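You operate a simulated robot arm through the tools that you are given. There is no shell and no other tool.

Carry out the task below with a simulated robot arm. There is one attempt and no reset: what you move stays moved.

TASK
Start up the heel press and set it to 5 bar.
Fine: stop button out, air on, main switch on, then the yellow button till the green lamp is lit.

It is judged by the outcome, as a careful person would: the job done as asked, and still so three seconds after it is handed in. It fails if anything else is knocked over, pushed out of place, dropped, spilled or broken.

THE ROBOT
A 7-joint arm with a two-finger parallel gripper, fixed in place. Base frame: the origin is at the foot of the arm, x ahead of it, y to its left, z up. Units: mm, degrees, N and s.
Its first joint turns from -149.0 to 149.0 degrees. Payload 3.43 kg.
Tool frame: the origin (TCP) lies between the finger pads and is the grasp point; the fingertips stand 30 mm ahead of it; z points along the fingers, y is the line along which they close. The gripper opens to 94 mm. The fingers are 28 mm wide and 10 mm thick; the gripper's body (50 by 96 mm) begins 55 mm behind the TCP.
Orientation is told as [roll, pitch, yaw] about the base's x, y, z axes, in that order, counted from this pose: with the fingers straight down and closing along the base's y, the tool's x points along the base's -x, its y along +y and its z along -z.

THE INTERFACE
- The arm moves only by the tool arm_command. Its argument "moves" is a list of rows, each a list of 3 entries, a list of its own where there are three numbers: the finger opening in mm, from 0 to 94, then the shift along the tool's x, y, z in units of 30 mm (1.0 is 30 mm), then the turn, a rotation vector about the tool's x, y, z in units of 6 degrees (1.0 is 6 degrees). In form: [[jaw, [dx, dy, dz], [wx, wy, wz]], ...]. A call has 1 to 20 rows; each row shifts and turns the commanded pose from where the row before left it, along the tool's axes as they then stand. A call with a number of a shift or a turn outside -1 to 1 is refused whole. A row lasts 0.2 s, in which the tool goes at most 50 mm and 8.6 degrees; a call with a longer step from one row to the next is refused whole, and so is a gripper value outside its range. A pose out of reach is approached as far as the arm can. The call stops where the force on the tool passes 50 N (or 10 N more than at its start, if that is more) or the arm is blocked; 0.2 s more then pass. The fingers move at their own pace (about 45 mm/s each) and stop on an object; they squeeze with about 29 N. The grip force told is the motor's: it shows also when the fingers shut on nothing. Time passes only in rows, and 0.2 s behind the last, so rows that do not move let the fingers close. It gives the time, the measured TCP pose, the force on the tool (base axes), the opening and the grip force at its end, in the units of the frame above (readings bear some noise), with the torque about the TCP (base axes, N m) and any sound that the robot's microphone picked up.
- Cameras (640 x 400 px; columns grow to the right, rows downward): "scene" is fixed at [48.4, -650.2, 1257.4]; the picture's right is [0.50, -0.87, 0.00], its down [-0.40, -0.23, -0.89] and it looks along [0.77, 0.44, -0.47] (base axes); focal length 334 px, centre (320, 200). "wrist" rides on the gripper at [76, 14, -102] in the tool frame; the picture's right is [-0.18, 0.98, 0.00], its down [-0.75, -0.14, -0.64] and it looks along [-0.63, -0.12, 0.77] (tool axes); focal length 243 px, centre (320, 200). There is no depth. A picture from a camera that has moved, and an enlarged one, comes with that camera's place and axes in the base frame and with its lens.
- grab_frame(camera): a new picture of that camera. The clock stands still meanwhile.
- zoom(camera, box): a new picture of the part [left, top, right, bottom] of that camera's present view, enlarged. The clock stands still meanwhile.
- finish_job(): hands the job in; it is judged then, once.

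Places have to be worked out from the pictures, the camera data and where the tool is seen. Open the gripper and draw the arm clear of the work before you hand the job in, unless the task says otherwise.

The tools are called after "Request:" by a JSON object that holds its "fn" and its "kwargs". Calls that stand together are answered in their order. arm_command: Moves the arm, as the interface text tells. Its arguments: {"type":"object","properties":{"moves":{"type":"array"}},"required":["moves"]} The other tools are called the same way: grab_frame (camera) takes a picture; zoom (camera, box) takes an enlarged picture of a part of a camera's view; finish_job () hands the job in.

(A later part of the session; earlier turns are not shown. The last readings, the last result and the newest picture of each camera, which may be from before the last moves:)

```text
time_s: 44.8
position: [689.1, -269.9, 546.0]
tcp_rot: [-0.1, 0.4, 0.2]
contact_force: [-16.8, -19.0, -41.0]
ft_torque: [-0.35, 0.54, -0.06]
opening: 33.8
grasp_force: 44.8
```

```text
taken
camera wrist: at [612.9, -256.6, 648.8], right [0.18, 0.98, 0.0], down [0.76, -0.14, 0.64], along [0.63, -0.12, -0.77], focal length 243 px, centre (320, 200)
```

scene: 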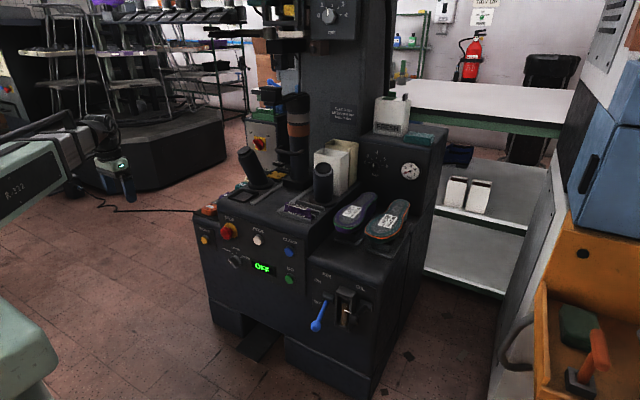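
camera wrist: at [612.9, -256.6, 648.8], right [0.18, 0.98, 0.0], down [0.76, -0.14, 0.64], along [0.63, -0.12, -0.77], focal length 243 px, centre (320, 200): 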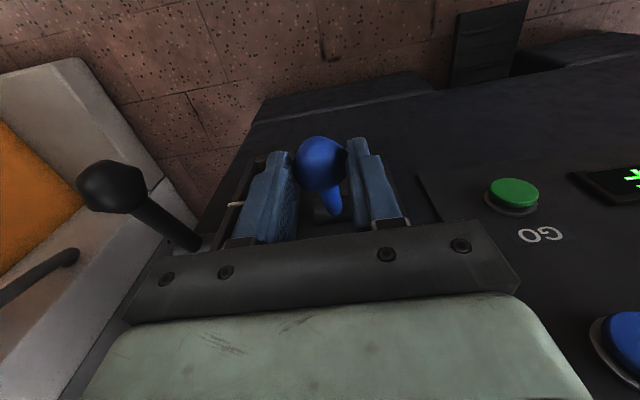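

There's now 41 N downward resistance, so the lever has reached its upper stop. I'll ease off slightly, open the fingers and look.

Request:
{"fn": "arm_command", "kwargs": {"moves": [[20, [0.1, 0, 0.1], [0, 0, 0]], [60, [0, 0, 0], [0, 0, 0]], [70, [0, 0, 0], [0, 0, 0]], [70, [0, 0, 0], [0, 0, 0]]]}}

Request:
{"fn": "grab_frame", "kwargs": {"camera": "wrist"}}

Request:
{"fn": "zoom", "kwargs": {"camera": "scene", "box": [380, 150, 440, 190]}}

```text
time_s: 45.8
position: [686.8, -268.8, 543.3]
tcp_rot: [0.0, 0.0, 0.1]
contact_force: [0.8, -0.3, -0.3]
ft_torque: [-0.01, -0.02, 0.0]
opening: 70.0
grasp_force: 0.1
```

```text
taken
camera wrist: at [610.3, -255.8, 647.0], right [0.18, 0.98, 0.0], down [0.75, -0.14, 0.64], along [0.63, -0.12, -0.77], focal length 243 px, centre (320, 200)
```

wrist: 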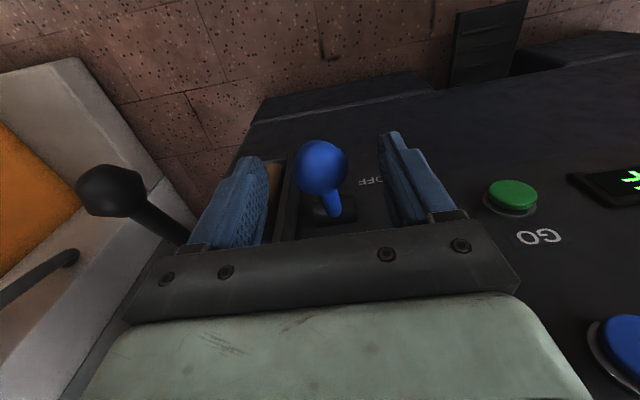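

```text
10.00 times, centred on (410, 170) of scene
camera zoom: at [48.4, -650.2, 1257.4], right [0.5, -0.87, 0.0], down [-0.4, -0.23, -0.89], along [0.77, 0.44, -0.47], focal length 3335 px, centre (-580, 500)
```

zoom: 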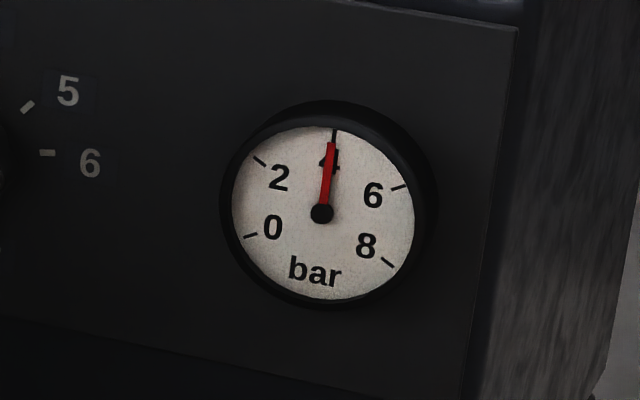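

The gauge now reads 4 bar, so air is on. I'll lift clear and move over toward the stop button for a close look.

Request:
{"fn": "arm_command", "kwargs": {"moves": [[70, [0, 0, -1], [0, 0, 0]], [70, [0, 0, -1], [0, 0, 0]], [70, [0.3, 0, -1], [0, 0, 0]], [70, [0.5, 0, -1], [0, 0, 0]], [70, [0.5, 0, -1], [0, 0, 0]], [70, [0.5, 1, 0], [0, 0, 0]], [70, [0.5, 1, 0], [0, 0, 0]], [70, [0, 1, 0], [0, 0, 0]], [70, [0, 1, 0], [0, 0, 0]], [70, [0, 1, 0], [0, 0, 0]], [70, [0, 1, 0], [0, 0, 0]], [70, [0, 1, 0], [0, 0, 0]], [70, [0, 1, 0], [0, 0, 0]], [70, [0, 1, 0], [0, 0, 0]], [70, [0, 1, 0], [0, 0, 0]], [70, [0, 1, 0], [0, 0, 0]], [70, [0, 1, 0], [0, 0, 0]], [70, [0, 0.5, 0], [0, 0, 0]], [70, [0, 0, 0], [0, 0, 0]]]}}

Request:
{"fn": "grab_frame", "kwargs": {"camera": "wrist"}}

Request:
{"fn": "zoom", "kwargs": {"camera": "scene", "box": [280, 220, 420, 320]}}

```text
time_s: 49.8
position: [618.0, 106.3, 693.7]
tcp_rot: [0.0, 0.0, 0.0]
contact_force: [0.3, 0.3, 0.7]
ft_torque: [0.0, -0.02, 0.01]
opening: 69.9
grasp_force: 0.0
```

```text
taken
camera wrist: at [541.7, 118.9, 797.3], right [0.18, 0.98, 0.0], down [0.75, -0.14, 0.64], along [0.63, -0.12, -0.77], focal length 243 px, centre (320, 200)
```

wrist: 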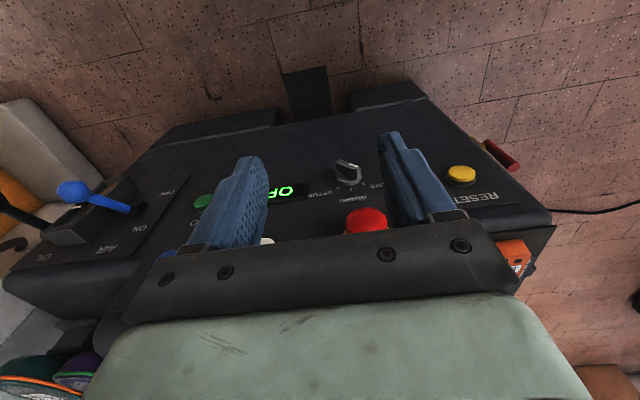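

```text
4.00 times, centred on (350, 270) of scene
camera zoom: at [48.4, -650.2, 1257.4], right [0.5, -0.87, 0.0], down [-0.4, -0.23, -0.89], along [0.77, 0.44, -0.47], focal length 1334 px, centre (200, -80)
```

zoom: 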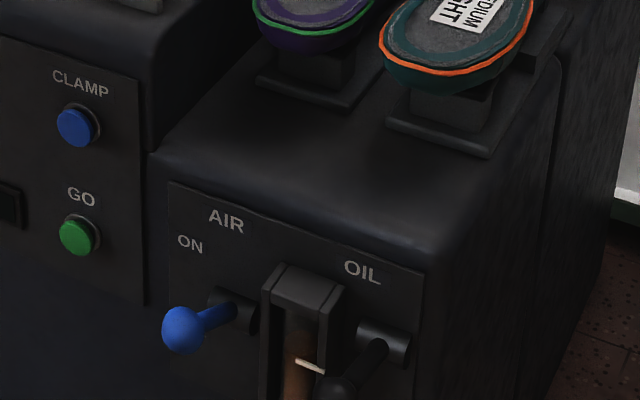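

The lever is up (ball at z≈519) and stays there. Now I'll take a closer look at the stop button and gauge.

Request:
{"fn": "zoom", "kwargs": {"camera": "wrist", "box": [300, 150, 400, 240]}}

Request:
{"fn": "zoom", "kwargs": {"camera": "scene", "box": [215, 215, 250, 245]}}

Request:
{"fn": "zoom", "kwargs": {"camera": "scene", "box": [360, 140, 440, 190]}}

```text
4.44 times, centred on (350, 195) of wrist
camera zoom: at [541.7, 118.9, 797.3], right [0.18, 0.98, 0.0], down [0.75, -0.14, 0.64], along [0.63, -0.12, -0.77], focal length 1078 px, centre (187, 222)
```

zoom: 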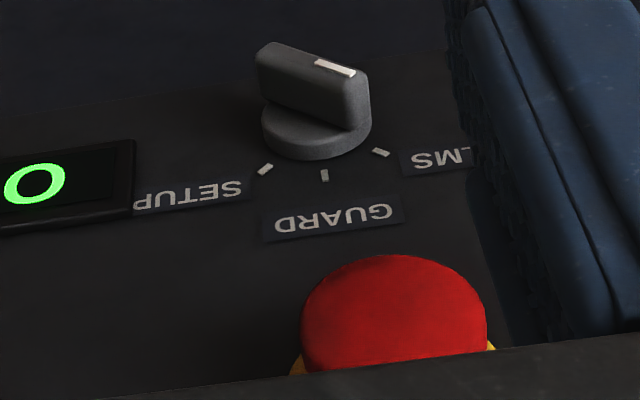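

```text
13.33 times, centred on (232, 230) of scene
camera zoom: at [48.4, -650.2, 1257.4], right [0.5, -0.87, 0.0], down [-0.4, -0.23, -0.89], along [0.77, 0.44, -0.47], focal length 4447 px, centre (1487, -200)
```

zoom: 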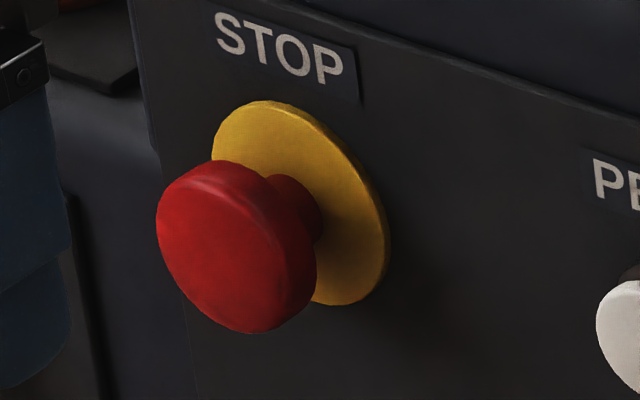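

```text
8.00 times, centred on (400, 165) of scene
camera zoom: at [48.4, -650.2, 1257.4], right [0.5, -0.87, 0.0], down [-0.4, -0.23, -0.89], along [0.77, 0.44, -0.47], focal length 2668 px, centre (-320, 480)
```

zoom: 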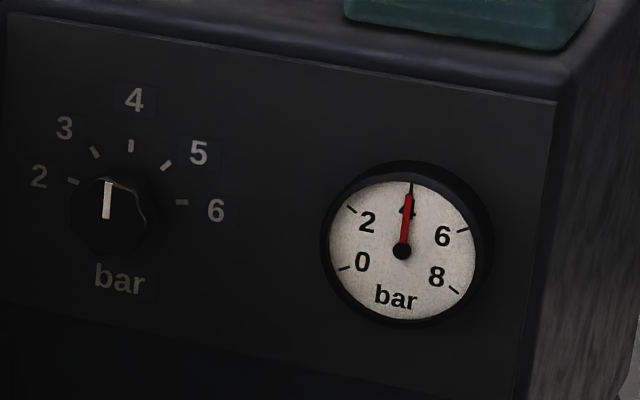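

The stop head stands about 34 mm proud with its stalk visible, so it looks out, and the display will confirm that once powered. Next I'll raise the arm and turn the tool horizontal with the camera on top for the pressure knob and main switch.

Request:
{"fn": "arm_command", "kwargs": {"moves": [[70, [0, 0, -1], [0, 0, 0]], [70, [0, 0, -1], [0, 0, 0]], [70, [0, 0, -1], [0, 0, 0]], [70, [-0.6, -0.5, -1], [0, 0, 0]], [70, [-0.6, -0.5, -1], [0, 0, 0]], [70, [-0.6, -0.5, -1], [0, 0, 0]], [70, [-0.6, -0.5, -1], [0, 0, 0]], [70, [-0.8, -0.5, -1], [0, 0, 0]], [70, [-0.8, -0.5, 0], [0, 0, 0]], [70, [-1, -0.5, 0], [0, 0, 0]], [70, [-1, 0, 0], [0, 0, 0]], [70, [0, 0, 0], [0, 0, 0]]]}}

Request:
{"fn": "arm_command", "kwargs": {"moves": [[70, [0, 0, 0], [0, -1, 0]], [70, [0, 0, 0], [0, -1, 0]], [70, [0, 0, 0], [0, -1, 0]], [70, [0, 0, 0], [0, -1, 0]], [70, [0, 0, 0], [0, -1, 0]], [70, [0, 0, 0], [0, -1, 0]], [70, [0, 0, 0], [0, -1, 0]], [70, [0, 0, 0], [0, -1, 0]], [70, [0, 0, 0], [0, -1, 0]], [70, [0, 0, 0], [0, -1, 0]], [70, [0, 0, 0], [0, -1, 0]], [70, [0, 0, 0], [0, -1, 0]], [70, [0, 0, 0], [0, -1, 0]], [70, [0, 0, 0], [0, -1, 0]], [70, [0, 0, 0], [0, -1, 0]], [70, [0, 0, 0], [0, 0, 0]]]}}

Request:
{"fn": "grab_frame", "kwargs": {"camera": "scene"}}

```text
time_s: 52.4
position: [796.2, -1.2, 934.4]
tcp_rot: [0.0, 0.0, 0.0]
contact_force: [0.0, -0.3, 0.2]
ft_torque: [0.02, -0.01, -0.02]
opening: 70.0
grasp_force: 0.1
```

```text
time_s: 55.8
position: [798.1, 0.7, 935.1]
tcp_rot: [-171.4, -89.9, 171.4]
contact_force: [0.5, -0.2, -0.5]
ft_torque: [-0.02, -0.01, 0.0]
opening: 70.1
grasp_force: 0.1
```

```text
taken
```

scene: 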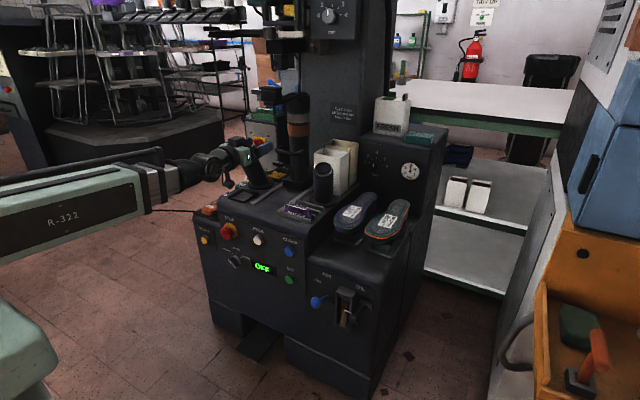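

The tool is horizontal at (798,1,935). I'll roll it 180° to put the camera on top.

Request:
{"fn": "arm_command", "kwargs": {"moves": [[70, [0, 0, 0], [0, 0, 1]], [70, [0, 0, 0], [0, 0, 1]], [70, [0, 0, 0], [0, 0, 1]], [70, [0, 0, 0], [0, 0, 1]], [70, [0, 0, 0], [0, 0, 1]], [70, [0, 0, 0], [0, 0, 1]], [70, [0, 0, 0], [0, 0, 1]], [70, [0, 0, 0], [0, 0, 1]], [70, [0, 0, 0], [0, 0, 1]], [70, [0, 0, 0], [0, 0, 1]], [70, [0, 0, 0], [0, 0, 1]], [70, [0, 0, 0], [0, 0, 1]], [70, [0, 0, 0], [0, 0, 1]], [70, [0, 0, 0], [0, 0, 1]], [70, [0, 0, 0], [0, 0, 1]]]}}

Request:
{"fn": "arm_command", "kwargs": {"moves": [[70, [0, 0, 0], [0, 0, 1]], [70, [0, 0, 0], [0, 0, 1]], [70, [0, 0, 0], [0, 0, 1]], [70, [0, 0, 0], [0, 0, 1]], [70, [0, 0, 0], [0, 0, 1]], [70, [0, 0, 0], [0, 0, 1]], [70, [0, 0, 0], [0, 0, 1]], [70, [0, 0, 0], [0, 0, 1]], [70, [0, 0, 0], [0, 0, 1]], [70, [0, 0, 0], [0, 0, 1]], [70, [0, 0, 0], [0, 0, 1]], [70, [0, 0, 0], [0, 0, 1]], [70, [0, 0, 0], [0, 0, 1]], [70, [0, 0, 0], [0, 0, 1]], [70, [0, 0, 0], [0, 0, 1]]]}}

Request:
{"fn": "grab_frame", "kwargs": {"camera": "wrist"}}

```text
time_s: 59.0
position: [796.5, 1.7, 934.3]
tcp_rot: [89.9, 0.0, -89.9]
contact_force: [1.1, 0.2, 0.1]
ft_torque: [0.02, 0.01, -0.02]
opening: 70.1
grasp_force: 0.0
```

```text
time_s: 62.2
position: [796.7, 2.0, 934.4]
tcp_rot: [-45.2, 89.9, 134.2]
contact_force: [0.3, -0.4, 0.1]
ft_torque: [0.02, 0.02, 0.0]
opening: 69.8
grasp_force: 0.0
```

```text
taken
camera wrist: at [693.8, -11.8, 1011.0], right [-0.01, -0.98, -0.18], down [-0.64, 0.15, -0.75], along [0.77, 0.11, -0.63], focal length 243 px, centre (320, 200)
```

wrist: 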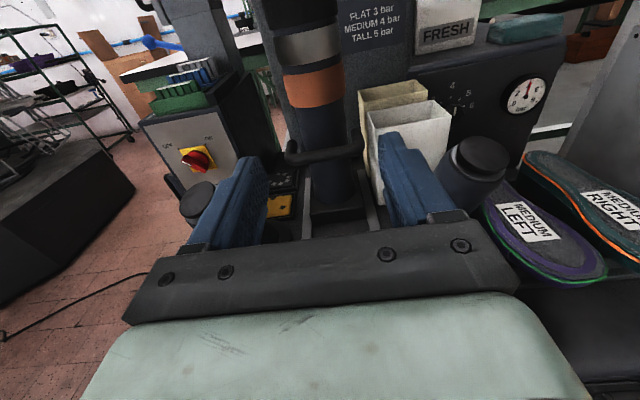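

I'll zoom in on the main switch and the pressure knob from here.

Request:
{"fn": "zoom", "kwargs": {"camera": "wrist", "box": [130, 90, 290, 240]}}

Request:
{"fn": "zoom", "kwargs": {"camera": "wrist", "box": [380, 50, 580, 210]}}

```text
2.67 times, centred on (210, 165) of wrist
camera zoom: at [693.8, -11.8, 1011.0], right [-0.01, -0.98, -0.18], down [-0.64, 0.15, -0.75], along [0.77, 0.11, -0.63], focal length 647 px, centre (613, 293)
```

zoom: 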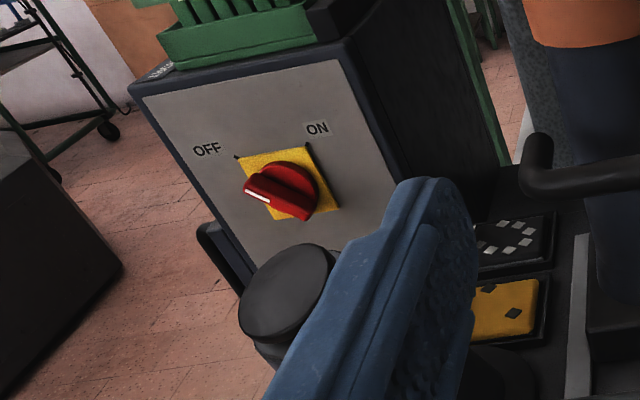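

```text
2.50 times, centred on (480, 130) of wrist
camera zoom: at [693.8, -11.8, 1011.0], right [-0.01, -0.98, -0.18], down [-0.64, 0.15, -0.75], along [0.77, 0.11, -0.63], focal length 606 px, centre (-80, 375)
```

zoom: 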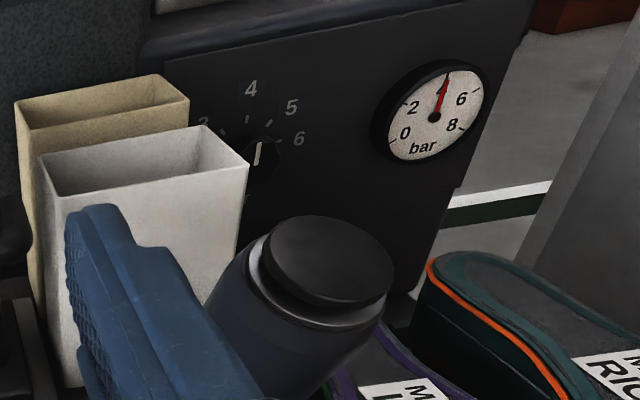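

Everything is consistent. Both faces are planes at x≈1191 facing the robot. The pressure knob's front is at about (1156,-243,793) and the main switch axis is at y≈312, z≈780. I'll do the pressure knob first, yawed 15° to miss the right palm post and bin. I'm flying over at z≈934.

Request:
{"fn": "arm_command", "kwargs": {"moves": [[70, [0, 0.95, 0.5], [0, 0, 0]], [70, [0, 0.95, 0.5], [0, 0, 0]], [70, [0, 0.95, 0.5], [0, 0, 0]], [70, [0, 0.95, 0.5], [0, 0, 0]], [70, [0, 0.95, 0.5], [0, 0, 0]], [70, [0, 0.95, 0.5], [0, 0, 0]], [70, [0, 0.95, 0.5], [0, 0, 0]], [70, [0, 0.95, 0.5], [0, 0, 0]], [70, [0, 0.95, 0.5], [0, 0, 0]], [70, [0, 0.95, 0.5], [0, 0, 0]], [70, [0, 0, 0], [1, 0, 0]], [70, [0, 0, 0], [1, 0, 0]], [70, [0, 0, 0], [0.5, 0, 0]], [70, [0, 0, 0], [0, 0, 0]]]}}

Request:
{"fn": "grab_frame", "kwargs": {"camera": "wrist"}}

Request:
{"fn": "grab_frame", "kwargs": {"camera": "scene"}}

```text
time_s: 65.2
position: [949.9, -120.1, 936.2]
tcp_rot: [-3.0, 83.4, 177.9]
contact_force: [-0.7, 0.0, -0.1]
ft_torque: [0.01, 0.03, 0.01]
opening: 70.1
grasp_force: 0.1
out of reach, approached as far as the arm can: row 1, 2, 3, 4, 5, 6, 7, 8, 9, 10, 11, 12
```

```text
taken
camera wrist: at [856.7, -138.9, 1024.1], right [0.0, -0.98, -0.19], down [-0.73, 0.13, -0.67], along [0.69, 0.13, -0.71], focal length 243 px, centre (320, 200)
```

wrist: 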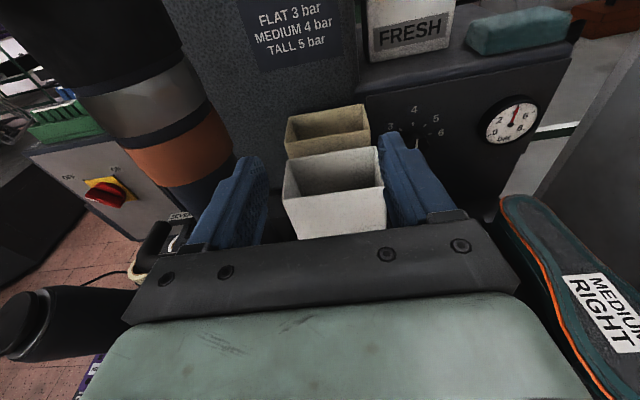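

```text
taken
```

scene: 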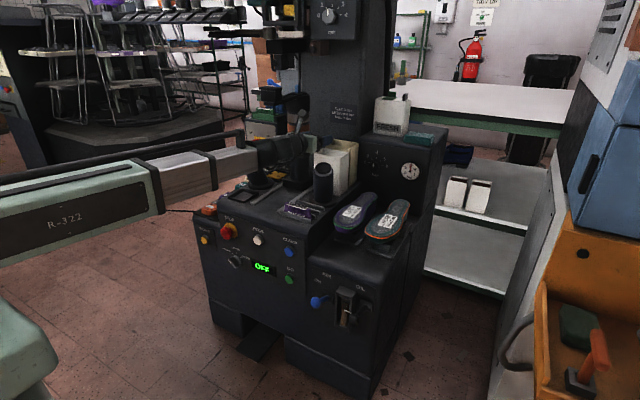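

The arm reports out of reach here, with a likely wrist joint limit at this roll. I'll roll back about 30° and see whether the −y motion frees up.

Request:
{"fn": "arm_command", "kwargs": {"moves": [[70, [0, 0, 0], [0, 0, -1]], [70, [0, 0, 0], [0, 0, -1]], [70, [0, 0, 0], [0, 0, -1]], [70, [0, 0, 0], [0, 0, -1]], [70, [0, 0, 0], [0, 0, -1]], [70, [0, 0, 0], [0, 0, 0]]]}}

```text
time_s: 66.6
position: [949.3, -121.2, 937.0]
tcp_rot: [76.7, 59.6, -100.5]
contact_force: [-0.4, 0.3, 0.3]
ft_torque: [0.01, -0.01, 0.0]
opening: 70.1
grasp_force: 0.2
```

The orientation is forward with −30° roll. I'll test moving in −y (base) at this roll.

Request:
{"fn": "arm_command", "kwargs": {"moves": [[70, [-0.5, 0.87, 0], [0, 0, 0]], [70, [-0.5, 0.87, 0], [0, 0, 0]], [70, [-0.5, 0.87, 0], [0, 0, 0]], [70, [0, 0, 0], [0, 0, 0]]]}}

```text
time_s: 67.6
position: [951.6, -211.9, 935.8]
tcp_rot: [76.7, 59.8, -100.5]
contact_force: [0.2, 0.8, -0.6]
ft_torque: [-0.01, 0.02, -0.03]
opening: 70.2
grasp_force: 0.1
```

That freed it, so the limit is in the roll. I'll yaw 15°, level the tool and shift further −y to about (950,-283,935).

Request:
{"fn": "arm_command", "kwargs": {"moves": [[70, [0, 0, 0], [0.72, 0.41, -0.097]], [70, [0, 0, 0], [0.72, 0.41, -0.097]], [70, [0, 0, 0], [0.72, 0.41, -0.097]], [70, [0, 0, 0], [-0.28, 0.48, 0]], [70, [0, 0, 0], [-0.28, 0.48, 0]], [70, [-0.373, 0.65, -0.2], [0, 0, 0]], [70, [-0.373, 0.65, -0.2], [0, 0, 0]], [70, [-0.373, 0.65, -0.2], [0, 0, 0]], [70, [0, 0, 0], [0, 0, 0]]]}}

Request:
{"fn": "grab_frame", "kwargs": {"camera": "wrist"}}

Request:
{"fn": "grab_frame", "kwargs": {"camera": "scene"}}

```text
time_s: 69.6
position: [950.9, -283.3, 936.5]
tcp_rot: [90.1, 60.3, -74.1]
contact_force: [0.4, 0.0, 0.2]
ft_torque: [0.04, -0.02, 0.0]
opening: 70.2
grasp_force: 0.0
```

```text
taken
camera wrist: at [845.9, -287.9, 1009.8], right [0.26, -0.91, 0.33], down [-0.55, -0.42, -0.72], along [0.79, 0.01, -0.61], focal length 243 px, centre (320, 200)
```

wrist: 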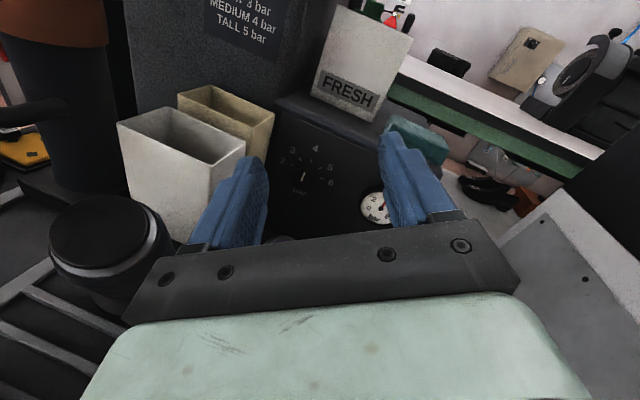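

```text
taken
```

scene: 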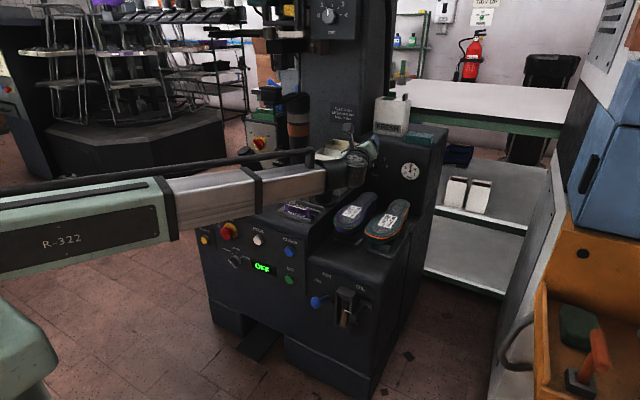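

I have a good view between the fingers of the pressure knob. I'll zoom to refine its location.

Request:
{"fn": "zoom", "kwargs": {"camera": "wrist", "box": [260, 130, 400, 230]}}

Request:
{"fn": "zoom", "kwargs": {"camera": "scene", "box": [180, 100, 440, 260]}}

```text
4.00 times, centred on (330, 180) of wrist
camera zoom: at [845.9, -287.9, 1009.8], right [0.26, -0.91, 0.33], down [-0.55, -0.42, -0.72], along [0.79, 0.01, -0.61], focal length 970 px, centre (280, 280)
```

zoom: 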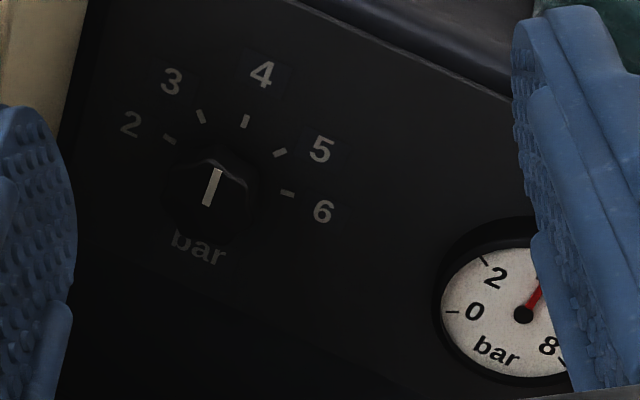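

```text
2.46 times, centred on (310, 180) of scene
camera zoom: at [48.4, -650.2, 1257.4], right [0.5, -0.87, 0.0], down [-0.4, -0.23, -0.89], along [0.77, 0.44, -0.47], focal length 821 px, centre (345, 249)
```

zoom: 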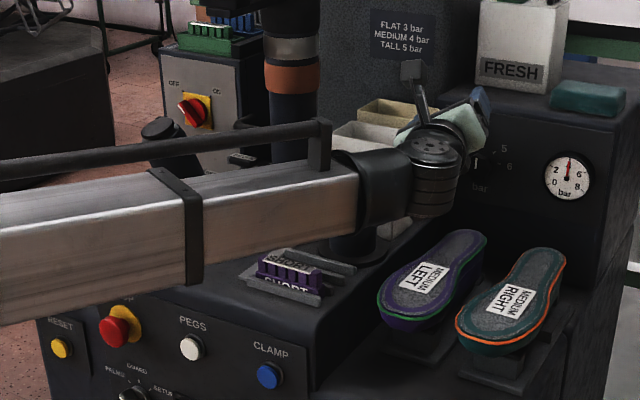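

The tick ring centres on the axis y≈-244, z≈781, and 1 bar is about 40° of turn. The knob front is near x≈1166. I'll descend at this xy to z≈781, clear of the post and above the insoles.

Request:
{"fn": "arm_command", "kwargs": {"moves": [[70, [-0.75, -0.427, 0], [0, 0, 0]], [70, [-0.75, -0.427, 0], [0, 0, 0]], [70, [-0.75, -0.427, 0], [0, 0, 0]], [70, [-0.75, -0.427, 0], [0, 0, 0]], [70, [-0.75, -0.427, 0], [0, 0, 0]], [70, [-0.75, -0.427, 0], [0, 0, 0]], [70, [0, 0, 0], [0, 0, 0]]]}}

Request:
{"fn": "grab_frame", "kwargs": {"camera": "wrist"}}

Request:
{"fn": "grab_frame", "kwargs": {"camera": "scene"}}

```text
time_s: 71.2
position: [951.5, -280.5, 780.0]
tcp_rot: [90.0, 60.3, -74.0]
contact_force: [-0.1, 0.7, 0.3]
ft_torque: [-0.01, 0.02, 0.0]
opening: 70.0
grasp_force: 0.0
```

```text
taken
camera wrist: at [845.0, -286.0, 852.9], right [0.26, -0.91, 0.33], down [-0.55, -0.42, -0.72], along [0.8, 0.01, -0.61], focal length 243 px, centre (320, 200)
```

wrist: 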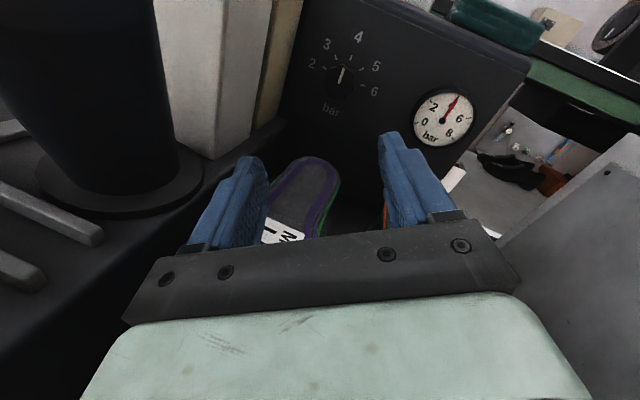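

```text
taken
```

scene: 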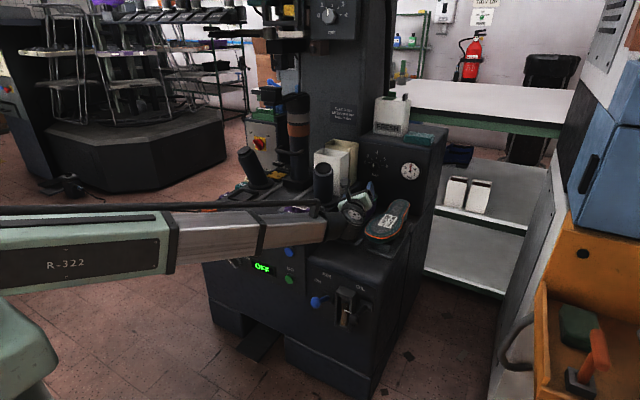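

Clear so far. I'll zoom on the knob again for a second estimate, and check the clearances beside the insole and post.

Request:
{"fn": "zoom", "kwargs": {"camera": "wrist", "box": [290, 20, 410, 130]}}

Request:
{"fn": "zoom", "kwargs": {"camera": "scene", "box": [280, 130, 440, 260]}}

```text
3.64 times, centred on (350, 75) of wrist
camera zoom: at [845.0, -286.0, 852.9], right [0.26, -0.91, 0.33], down [-0.55, -0.42, -0.72], along [0.8, 0.01, -0.61], focal length 882 px, centre (211, 654)
```

zoom: 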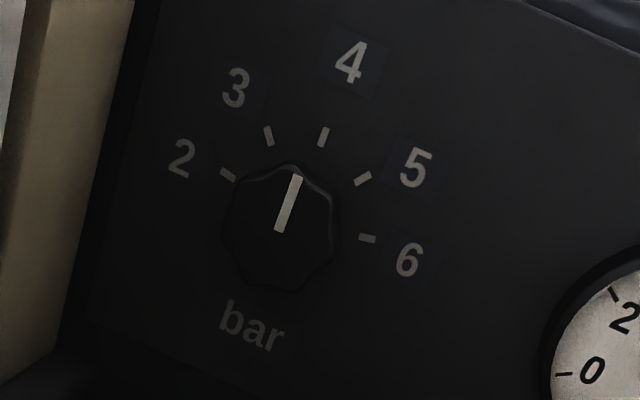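

```text
3.08 times, centred on (360, 195) of scene
camera zoom: at [48.4, -650.2, 1257.4], right [0.5, -0.87, 0.0], down [-0.4, -0.23, -0.89], along [0.77, 0.44, -0.47], focal length 1026 px, centre (197, 215)
```

zoom: 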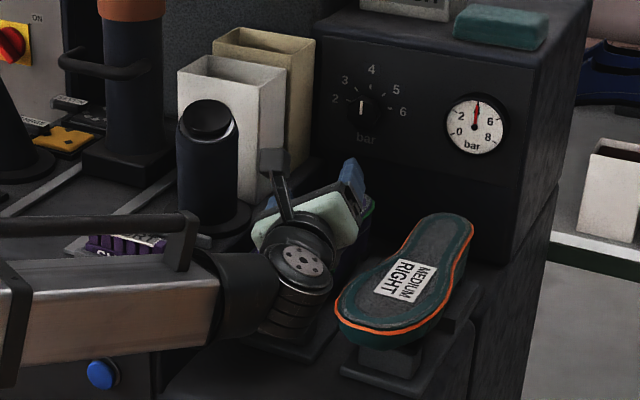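

The knob face centre is refined to (1166,-244.5,782), about 37 mm across, and the wrist has ≥20 mm over the insoles. I'll shift onto the approach line and advance most of the way.

Request:
{"fn": "arm_command", "kwargs": {"moves": [[70, [-0.442, 0.776, 0], [0, 0, 0]], [70, [0, 0, 0.9], [0, 0, 0]], [70, [0, 0, 0.9], [0, 0, 0]], [70, [0, 0, 0.9], [0, 0, 0]], [70, [0, 0, 0.9], [0, 0, 0]], [70, [0, 0, 0.9], [0, 0, 0]], [70, [0, 0, 0], [0, 0, 0]]]}}

Request:
{"fn": "grab_frame", "kwargs": {"camera": "wrist"}}

Request:
{"fn": "grab_frame", "kwargs": {"camera": "scene"}}

```text
time_s: 72.8
position: [1089.4, -269.9, 780.4]
tcp_rot: [89.9, 60.4, -74.1]
contact_force: [0.7, 0.1, -0.5]
ft_torque: [-0.05, -0.03, 0.02]
opening: 69.9
grasp_force: 0.0
```

```text
taken
camera wrist: at [983.3, -274.8, 854.7], right [0.26, -0.91, 0.33], down [-0.55, -0.42, -0.72], along [0.79, 0.01, -0.61], focal length 243 px, centre (320, 200)
```

wrist: 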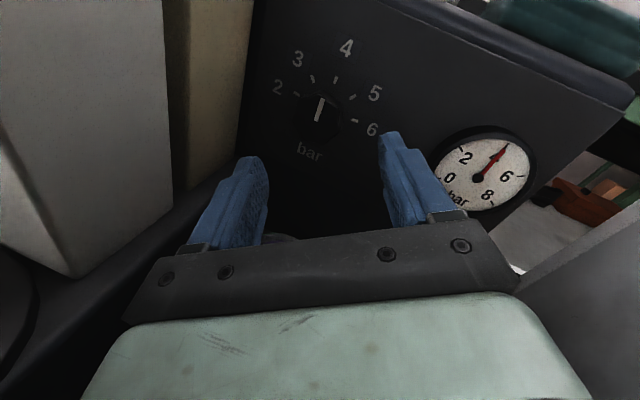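

```text
taken
```

scene: 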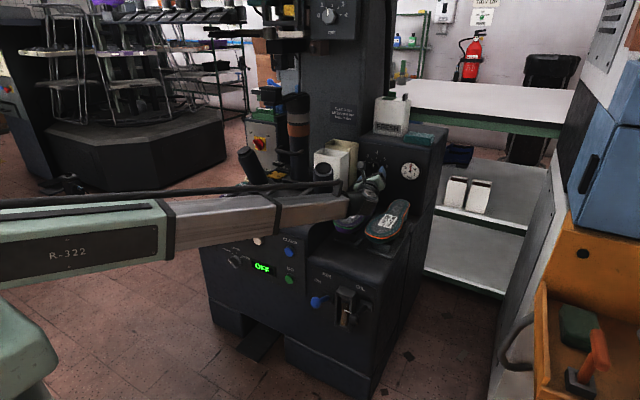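

Reach is fine here, with the knob dead ahead. Before gripping, I'll test the roll range in free space by turning +24°.

Request:
{"fn": "arm_command", "kwargs": {"moves": [[70, [0, 0, 0], [0, 0, 1]], [70, [0, 0, 0], [0, 0, 1]], [70, [0, 0, 0], [0, 0, 1]], [70, [0, 0, 0], [0, 0, 1]], [70, [0, 0, 0], [0, 0, 0]]]}}

```text
time_s: 74.0
position: [1089.7, -270.5, 779.8]
tcp_rot: [90.0, 84.4, -74.1]
contact_force: [-0.1, -1.2, 0.3]
ft_torque: [0.01, -0.02, 0.0]
opening: 70.0
grasp_force: 0.1
```

−6° roll is reachable. I'll test a further +18°.

Request:
{"fn": "arm_command", "kwargs": {"moves": [[70, [0, 0, 0], [0, 0, 1]], [70, [0, 0, 0], [0, 0, 1]], [70, [0, 0, 0], [0, 0, 1]], [70, [0, 0, 0], [0, 0, 0]]]}}

```text
time_s: 75.0
position: [1090.5, -269.9, 779.9]
tcp_rot: [-89.9, 77.5, 105.9]
contact_force: [0.7, 0.1, -0.4]
ft_torque: [0.0, 0.03, 0.0]
opening: 70.0
grasp_force: 0.1
```

Roll to +12° is reachable. I'll roll back to −30° and then advance so the fingertips straddle the knob, opening 60 mm.

Request:
{"fn": "arm_command", "kwargs": {"moves": [[60, [0, 0, 0], [0, 0, -1]], [60, [0, 0, 0], [0, 0, -1]], [60, [0, 0, 0], [0, 0, -1]], [60, [0, 0, 0], [0, 0, -1]], [60, [0, 0, 0], [0, 0, -1]], [60, [0, 0, 0], [0, 0, -1]], [60, [0, 0, 0], [0, 0, -1]], [60, [0.058, 0.033, 0.5], [0, 0, 0]], [60, [0, 0, 0.5], [0, 0, 0]], [60, [0, 0, 0], [0, 0, 0]]]}}

Request:
{"fn": "grab_frame", "kwargs": {"camera": "wrist"}}

Request:
{"fn": "zoom", "kwargs": {"camera": "scene", "box": [310, 130, 440, 250]}}

```text
time_s: 77.2
position: [1118.6, -263.4, 781.6]
tcp_rot: [89.9, 60.5, -74.0]
contact_force: [-0.4, 0.7, 0.6]
ft_torque: [0.03, -0.01, -0.01]
opening: 60.0
grasp_force: 0.0
```

```text
taken
camera wrist: at [1013.4, -268.1, 855.2], right [0.26, -0.91, 0.33], down [-0.55, -0.42, -0.72], along [0.79, 0.01, -0.61], focal length 243 px, centre (320, 200)
```

wrist: 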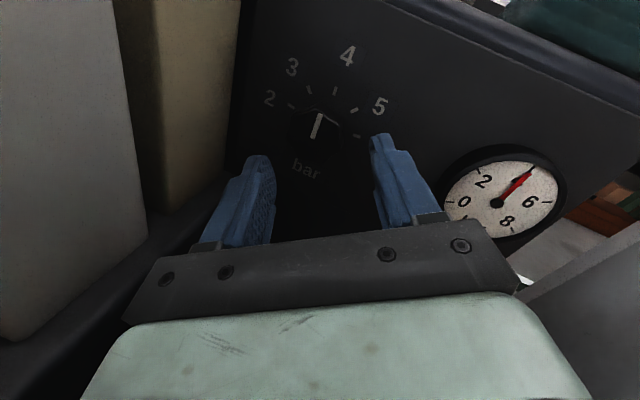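

```text
3.33 times, centred on (375, 190) of scene
camera zoom: at [48.4, -650.2, 1257.4], right [0.5, -0.87, 0.0], down [-0.4, -0.23, -0.89], along [0.77, 0.44, -0.47], focal length 1112 px, centre (137, 233)
```

zoom: 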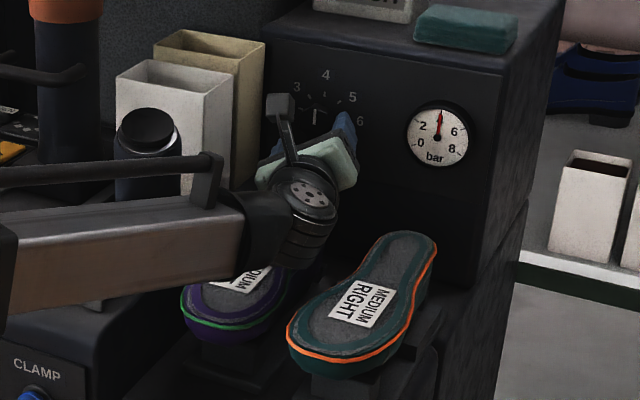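

Well lined up, with the tool about 3.5 mm right of the axis. I'll correct that and advance the last 30 mm.

Request:
{"fn": "arm_command", "kwargs": {"moves": [[60, [0.1, -0.077, 0.3], [0, 0, 0]], [60, [0, 0, 0.4], [0, 0, 0]], [60, [0, 0, 0.3], [0, 0, 0]], [60, [0, 0, 0], [0, 0, 0]]]}}

Request:
{"fn": "grab_frame", "kwargs": {"camera": "wrist"}}

```text
time_s: 78.2
position: [1147.2, -252.5, 782.7]
tcp_rot: [90.0, 60.5, -74.1]
contact_force: [0.2, -0.2, -0.2]
ft_torque: [0.01, 0.0, -0.03]
opening: 59.8
grasp_force: 0.0
```

```text
taken
camera wrist: at [1040.9, -257.0, 857.2], right [0.26, -0.91, 0.33], down [-0.55, -0.42, -0.72], along [0.79, 0.01, -0.61], focal length 243 px, centre (320, 200)
```

wrist: 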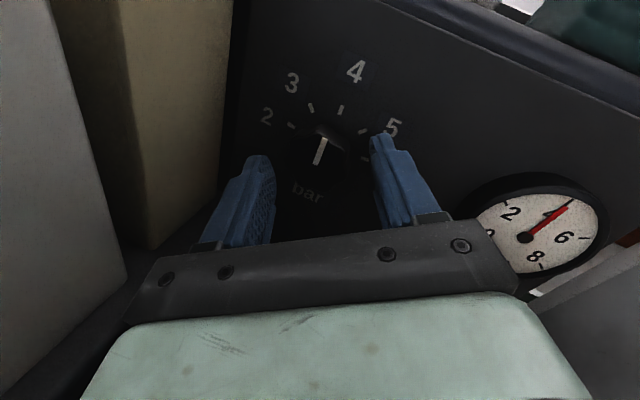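

The fingertips straddle the knob. I'll go 4 mm deeper and close.

Request:
{"fn": "arm_command", "kwargs": {"moves": [[60, [0, 0, 0.13], [0, 0, 0]], [50, [0, 0, 0], [0, 0, 0]], [40, [0, 0, 0], [0, 0, 0]], [30, [0, 0, 0], [0, 0, 0]], [25, [0, 0, 0], [0, 0, 0]], [25, [0, 0, 0], [0, 0, 0]]]}}

Request:
{"fn": "grab_frame", "kwargs": {"camera": "wrist"}}

```text
time_s: 79.6
position: [1151.2, -250.9, 783.8]
tcp_rot: [90.0, 60.3, -74.1]
contact_force: [-5.0, 6.8, -5.6]
ft_torque: [-0.03, -0.07, 0.13]
opening: 41.3
grasp_force: 45.4
```

```text
taken
camera wrist: at [1044.2, -254.9, 856.9], right [0.26, -0.91, 0.33], down [-0.55, -0.42, -0.72], along [0.79, 0.01, -0.61], focal length 243 px, centre (320, 200)
```

wrist: 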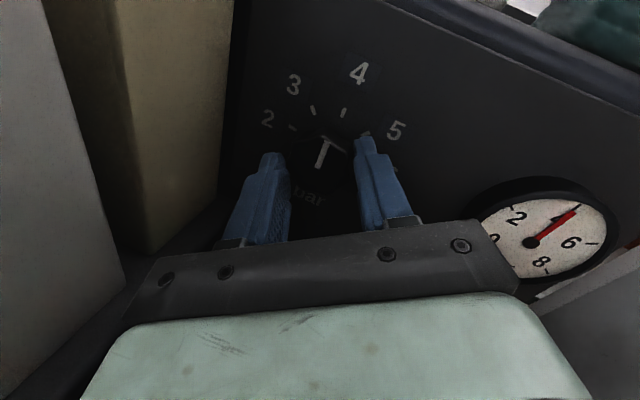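

Gripped at 41 mm with small side loads. I'll turn the knob clockwise 24° first and check the gauge.

Request:
{"fn": "arm_command", "kwargs": {"moves": [[25, [0, 0, 0], [0, 0, 1]], [25, [0, 0, 0], [0, 0, 1]], [25, [0, 0, 0], [0, 0, 1]], [25, [0, 0, 0], [0, 0, 1]], [25, [0, 0, 0], [0, 0, 0]]]}}

Request:
{"fn": "zoom", "kwargs": {"camera": "scene", "box": [360, 140, 440, 190]}}

Request:
{"fn": "grab_frame", "kwargs": {"camera": "wrist"}}

```text
time_s: 80.8
position: [1151.0, -250.0, 783.4]
tcp_rot: [90.0, 84.4, -74.2]
contact_force: [-9.4, -4.7, -3.4]
ft_torque: [-0.03, 0.04, 0.05]
opening: 41.5
grasp_force: 45.2
```

```text
8.00 times, centred on (400, 165) of scene
camera zoom: at [48.4, -650.2, 1257.4], right [0.5, -0.87, 0.0], down [-0.4, -0.23, -0.89], along [0.77, 0.44, -0.47], focal length 2668 px, centre (-320, 480)
```

zoom: 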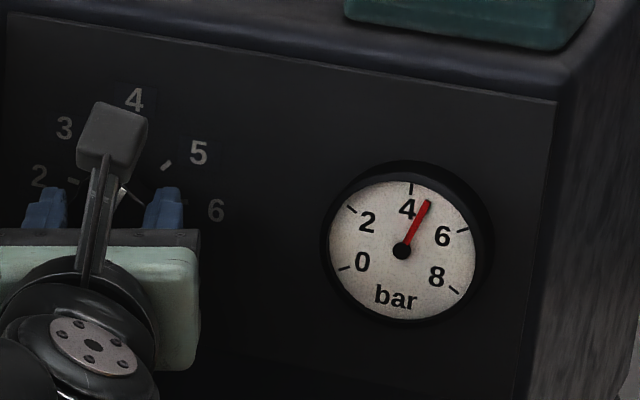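

```text
taken
camera wrist: at [1052.7, -286.2, 861.4], right [0.27, -0.96, -0.09], down [-0.64, -0.11, -0.76], along [0.72, 0.26, -0.64], focal length 243 px, centre (320, 200)
```

wrist: 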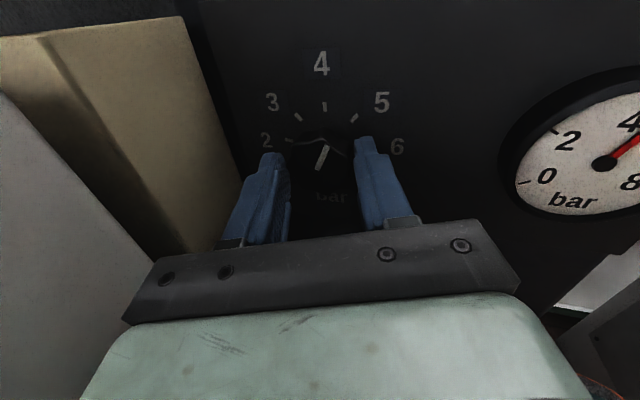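

The gauge has moved to about 4.6. I'll turn another 16°.

Request:
{"fn": "arm_command", "kwargs": {"moves": [[25, [0, 0, 0], [0, 0, 1]], [25, [0, 0, 0], [0, 0, 1]], [25, [0, 0, 0], [0, 0, 0.6]], [25, [0, 0, 0], [0, 0, 0]], [25, [0, 0, 0], [0, 0, 0]]]}}

Request:
{"fn": "zoom", "kwargs": {"camera": "scene", "box": [390, 150, 430, 180]}}

Request:
{"fn": "zoom", "kwargs": {"camera": "wrist", "box": [240, 30, 440, 180]}}

```text
time_s: 82.0
position: [1149.9, -250.0, 784.3]
tcp_rot: [-90.1, 80.0, 105.7]
contact_force: [-2.1, -14.5, 4.2]
ft_torque: [-0.02, 0.27, -0.56]
opening: 41.5
grasp_force: 44.6
```

```text
13.33 times, centred on (410, 165) of scene
camera zoom: at [48.4, -650.2, 1257.4], right [0.5, -0.87, 0.0], down [-0.4, -0.23, -0.89], along [0.77, 0.44, -0.47], focal length 4447 px, centre (-880, 667)
```

zoom: 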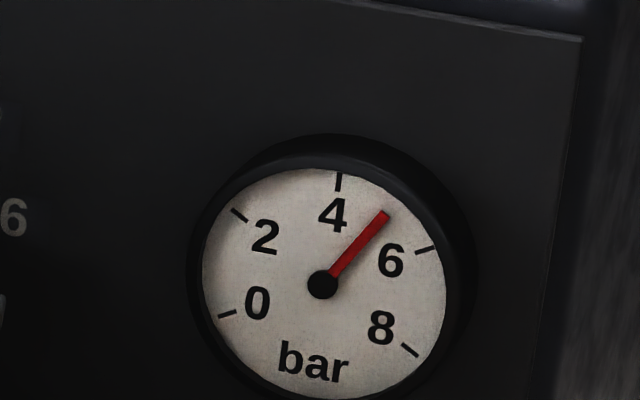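

```text
2.67 times, centred on (340, 105) of wrist
camera zoom: at [1058.3, -306.3, 856.7], right [0.25, -0.9, -0.35], down [-0.69, 0.09, -0.72], along [0.68, 0.43, -0.6], focal length 647 px, centre (267, 453)
```

zoom: 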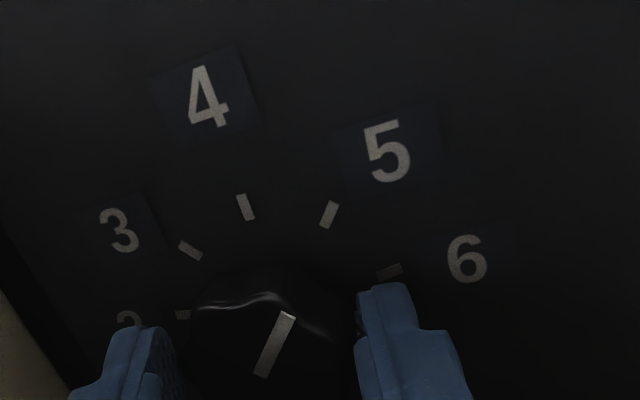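

The needle works out to about 31° past 4, which is 5.0 bar. I'll open the fingers and recheck that it holds.

Request:
{"fn": "arm_command", "kwargs": {"moves": [[45, [0, 0, 0], [0, 0, 0]], [55, [0, 0, 0], [0, 0, 0]], [60, [0, 0, 0], [0, 0, 0]], [60, [0, 0, 0], [0, 0, 0]]]}}

Request:
{"fn": "zoom", "kwargs": {"camera": "scene", "box": [390, 150, 430, 180]}}

Request:
{"fn": "zoom", "kwargs": {"camera": "wrist", "box": [240, 30, 440, 180]}}

```text
time_s: 83.0
position: [1149.7, -249.7, 783.2]
tcp_rot: [-90.0, 79.9, 105.8]
contact_force: [1.6, 0.0, 0.1]
ft_torque: [0.01, -0.04, -0.03]
opening: 59.6
grasp_force: 0.0
```

```text
13.33 times, centred on (410, 165) of scene
camera zoom: at [48.4, -650.2, 1257.4], right [0.5, -0.87, 0.0], down [-0.4, -0.23, -0.89], along [0.77, 0.44, -0.47], focal length 4447 px, centre (-880, 667)
```

zoom: 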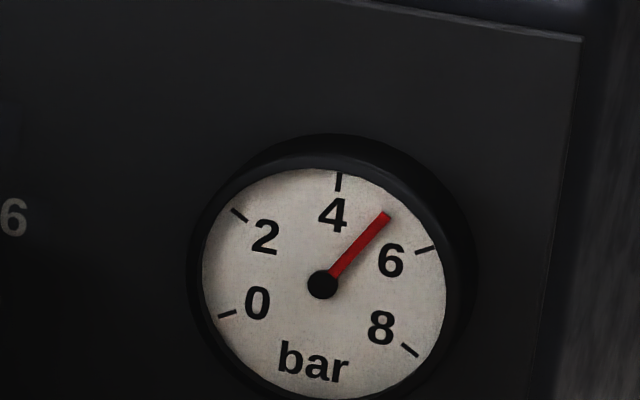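

```text
2.67 times, centred on (340, 105) of wrist
camera zoom: at [1058.2, -304.9, 856.4], right [0.26, -0.9, -0.35], down [-0.69, 0.08, -0.72], along [0.68, 0.43, -0.6], focal length 647 px, centre (267, 453)
```

zoom: 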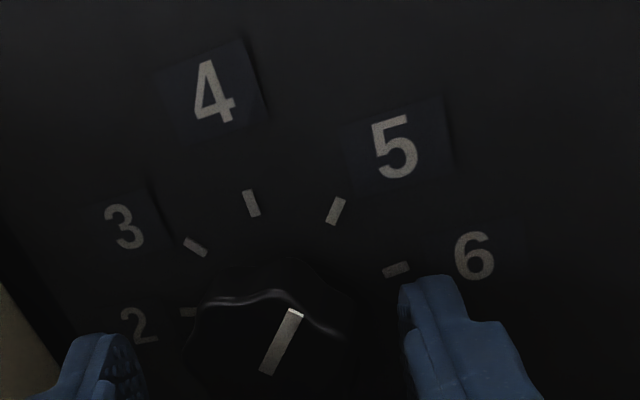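

The gauge holds at about 5.0–5.1 bar. I'll back straight out along the tool axis and re-measure with a clear view.

Request:
{"fn": "arm_command", "kwargs": {"moves": [[60, [0, 0, -0.7], [0, 0, 0]], [60, [0, 0, -1], [0, 0, 0]], [60, [0, 0, -1], [0, 0, 0]], [60, [0, 0, -1], [0, 0, 0]], [60, [0, 0, 0], [0, 0, 0]]]}}

Request:
{"fn": "grab_frame", "kwargs": {"camera": "wrist"}}

```text
time_s: 84.2
position: [1042.5, -280.4, 786.0]
tcp_rot: [-90.0, 80.0, 106.1]
contact_force: [-0.4, 0.0, -1.1]
ft_torque: [-0.02, 0.01, 0.01]
opening: 60.0
grasp_force: 0.0
```

```text
taken
camera wrist: at [952.0, -335.8, 858.5], right [0.26, -0.9, -0.35], down [-0.69, 0.08, -0.72], along [0.68, 0.43, -0.6], focal length 243 px, centre (320, 200)
```

wrist: 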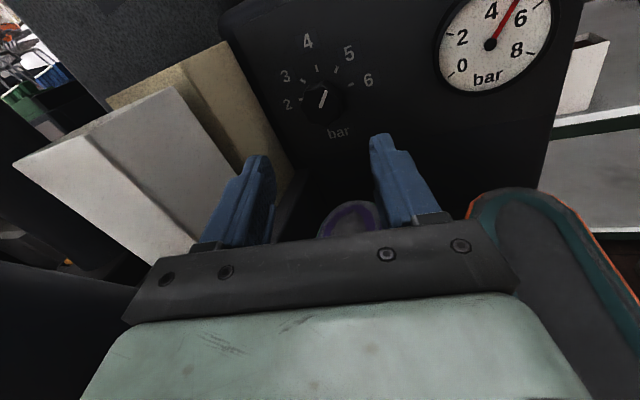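

Request:
{"fn": "zoom", "kwargs": {"camera": "wrist", "box": [260, 20, 400, 150]}}

Request:
{"fn": "zoom", "kwargs": {"camera": "wrist", "box": [425, 0, 565, 100]}}

Request:
{"fn": "zoom", "kwargs": {"camera": "scene", "box": [395, 152, 427, 178]}}

```text
3.08 times, centred on (330, 85) of wrist
camera zoom: at [952.0, -335.8, 858.5], right [0.26, -0.9, -0.35], down [-0.69, 0.08, -0.72], along [0.68, 0.43, -0.6], focal length 746 px, centre (289, 554)
```

zoom: 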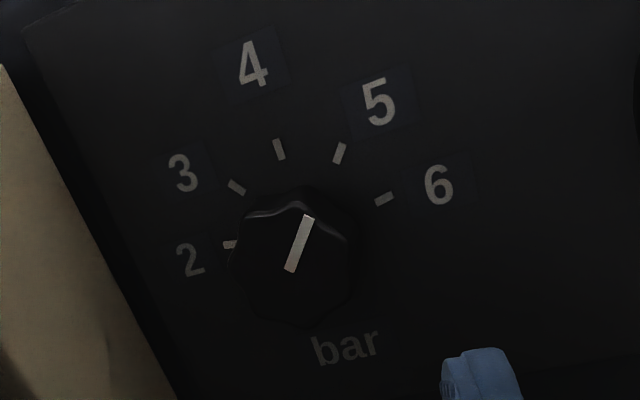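

```text
4.00 times, centred on (495, 50) of wrist
camera zoom: at [952.0, -335.8, 858.5], right [0.26, -0.9, -0.35], down [-0.69, 0.08, -0.72], along [0.68, 0.43, -0.6], focal length 970 px, centre (-380, 800)
```

zoom: 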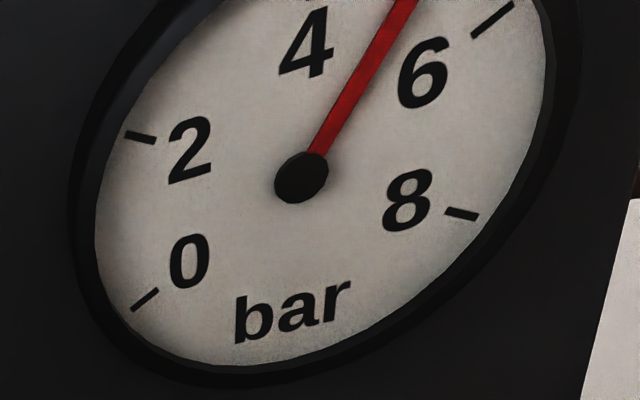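

```text
15.38 times, centred on (411, 165) of scene
camera zoom: at [48.4, -650.2, 1257.4], right [0.5, -0.87, 0.0], down [-0.4, -0.23, -0.89], along [0.77, 0.44, -0.47], focal length 5131 px, centre (-1080, 738)
```

zoom: 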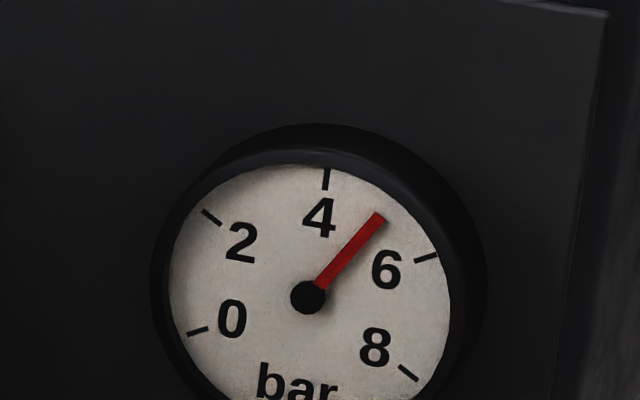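

The needle evaluates to 5.0 bar and the knob points at the 5 tick. I'll retreat and rise to z≈936.

Request:
{"fn": "arm_command", "kwargs": {"moves": [[60, [0, 0, -1], [0, 0, 0]], [60, [0, 0, -1], [0, 0, 0]], [60, [0, 0, -1], [0, 0, 0]], [60, [0, 0, -1], [0, 0, 0]], [60, [0.985, -0.174, 0], [0, 0, 0]], [60, [0.985, -0.174, 0], [0, 0, 0]], [60, [0.985, -0.174, 0], [0, 0, 0]], [60, [0.985, -0.174, 0], [0, 0, 0]], [60, [0.985, -0.174, 0], [0, 0, 0]], [60, [0, 0, 0], [0, 0, -1]], [60, [0, 0, 0], [0, 0, -1]], [60, [0, 0, 0], [0, 0, -1]], [60, [0, 0, 0], [0, 0, -1]], [60, [0, 0, 0], [0, 0, -1]], [60, [0, 0, 0], [0, 0, -1]], [60, [0, 0, 0], [0, 0, -0.67]], [60, [0, 0, 0], [-0.77, -0.445, 0]], [60, [0, 0, 0], [-0.77, -0.445, 0]], [60, [0, 0, 0], [-0.77, -0.445, 0]], [60, [0, 0, 0], [0, 0, 0]]]}}

Request:
{"fn": "grab_frame", "kwargs": {"camera": "scene"}}

```text
time_s: 88.4
position: [928.1, -313.4, 934.4]
tcp_rot: [90.0, 60.0, -90.1]
contact_force: [0.2, -0.1, -0.4]
ft_torque: [-0.04, -0.02, 0.0]
opening: 59.7
grasp_force: 0.3
```

```text
taken
```

scene: 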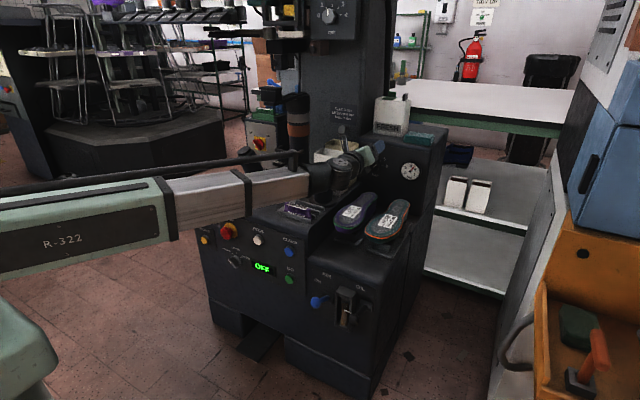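

I'll back off to x≈840 and cross over to the +y side at this height.

Request:
{"fn": "arm_command", "kwargs": {"moves": [[60, [0, 0, -1], [0, 0, 0]], [60, [0, 0, -1], [0, 0, 0]], [60, [0.25, -0.433, -1], [0, 0, 0]], [60, [0.5, -0.866, 0], [0, 0, 0]], [60, [0.5, -0.866, 0], [0, 0, 0]], [60, [0.5, -0.866, 0], [0, 0, 0]], [60, [0.5, -0.866, 0], [0, 0, 0]], [60, [0.5, -0.866, 0], [0, 0, 0]], [60, [0.5, -0.866, 0], [0, 0, 0]], [60, [0.5, -0.866, 0], [0, 0, 0]], [60, [0.5, -0.866, 0], [0, 0, 0]], [60, [0.5, -0.866, 0], [0, 0, 0]], [60, [0.5, -0.866, 0], [0, 0, 0]], [60, [0, 0, 0], [0, 0, 0]]]}}

```text
time_s: 91.4
position: [840.2, -7.7, 936.3]
tcp_rot: [89.5, 59.9, -89.8]
contact_force: [1.4, 0.1, 0.5]
ft_torque: [0.03, 0.01, 0.01]
opening: 59.8
grasp_force: 0.2
out of reach, approached as far as the arm can: row 13
```

The crossing hits a wrist singularity near y≈0. I'll roll back to the natural (camera-below) orientation, tip the tool 45° down, cross over, and then level it again on the +y side.

Request:
{"fn": "arm_command", "kwargs": {"moves": [[60, [0, 0, 0], [0, 0, -1]], [60, [0, 0, 0], [0, 0, -1]], [60, [0, 0, 0], [0, 0, -1]], [60, [0, 0, 0], [0, 0, -1]], [60, [0, 0, 0], [0, 0, -1]], [60, [0, 0, 0], [0, 0, -1]], [60, [0, 0, 0], [0, 0, -1]], [60, [0, 0, 0], [0, 0, -1]], [60, [0, 0, 0], [0, 0, -1]], [60, [0, 0, 0], [0, 0, -1]], [60, [0, 0, 0], [0, 0, -1]], [60, [0, 0, 0], [0, 0, -1]], [60, [0, 0, 0], [0, 0, -1]], [60, [0, 0, 0], [0, 0, -1]], [60, [0, 0, 0], [0, 0, -1]], [60, [0, 0, 0], [0, 0, -1]], [60, [0, 0, 0], [0, 0, -1]], [60, [0, 0, 0], [0, 0, -1]], [60, [0, 0, 0], [0, 0, -1]], [60, [0, 0, 0], [0, 0, -1]]]}}

Request:
{"fn": "arm_command", "kwargs": {"moves": [[60, [0, 0, 0], [0, 0, -1]], [60, [0, 0, 0], [0, 0, -1]], [60, [0, 0, 0], [0, 0, -1]], [60, [0, 0, 0], [0, 0, -1]], [60, [0, 0, 0], [0, 0, -1]], [60, [0, 0, 0], [0, 0, 0]]]}}

```text
time_s: 95.6
position: [839.6, -10.4, 937.9]
tcp_rot: [89.7, -60.2, -89.2]
contact_force: [0.3, 0.6, 0.3]
ft_torque: [0.01, -0.04, 0.0]
opening: 60.1
grasp_force: 0.0
```

```text
time_s: 97.0
position: [838.4, -10.5, 937.4]
tcp_rot: [-53.5, -89.8, 54.0]
contact_force: [-0.4, -1.1, 0.3]
ft_torque: [0.02, -0.01, -0.03]
opening: 60.2
grasp_force: 0.1
```

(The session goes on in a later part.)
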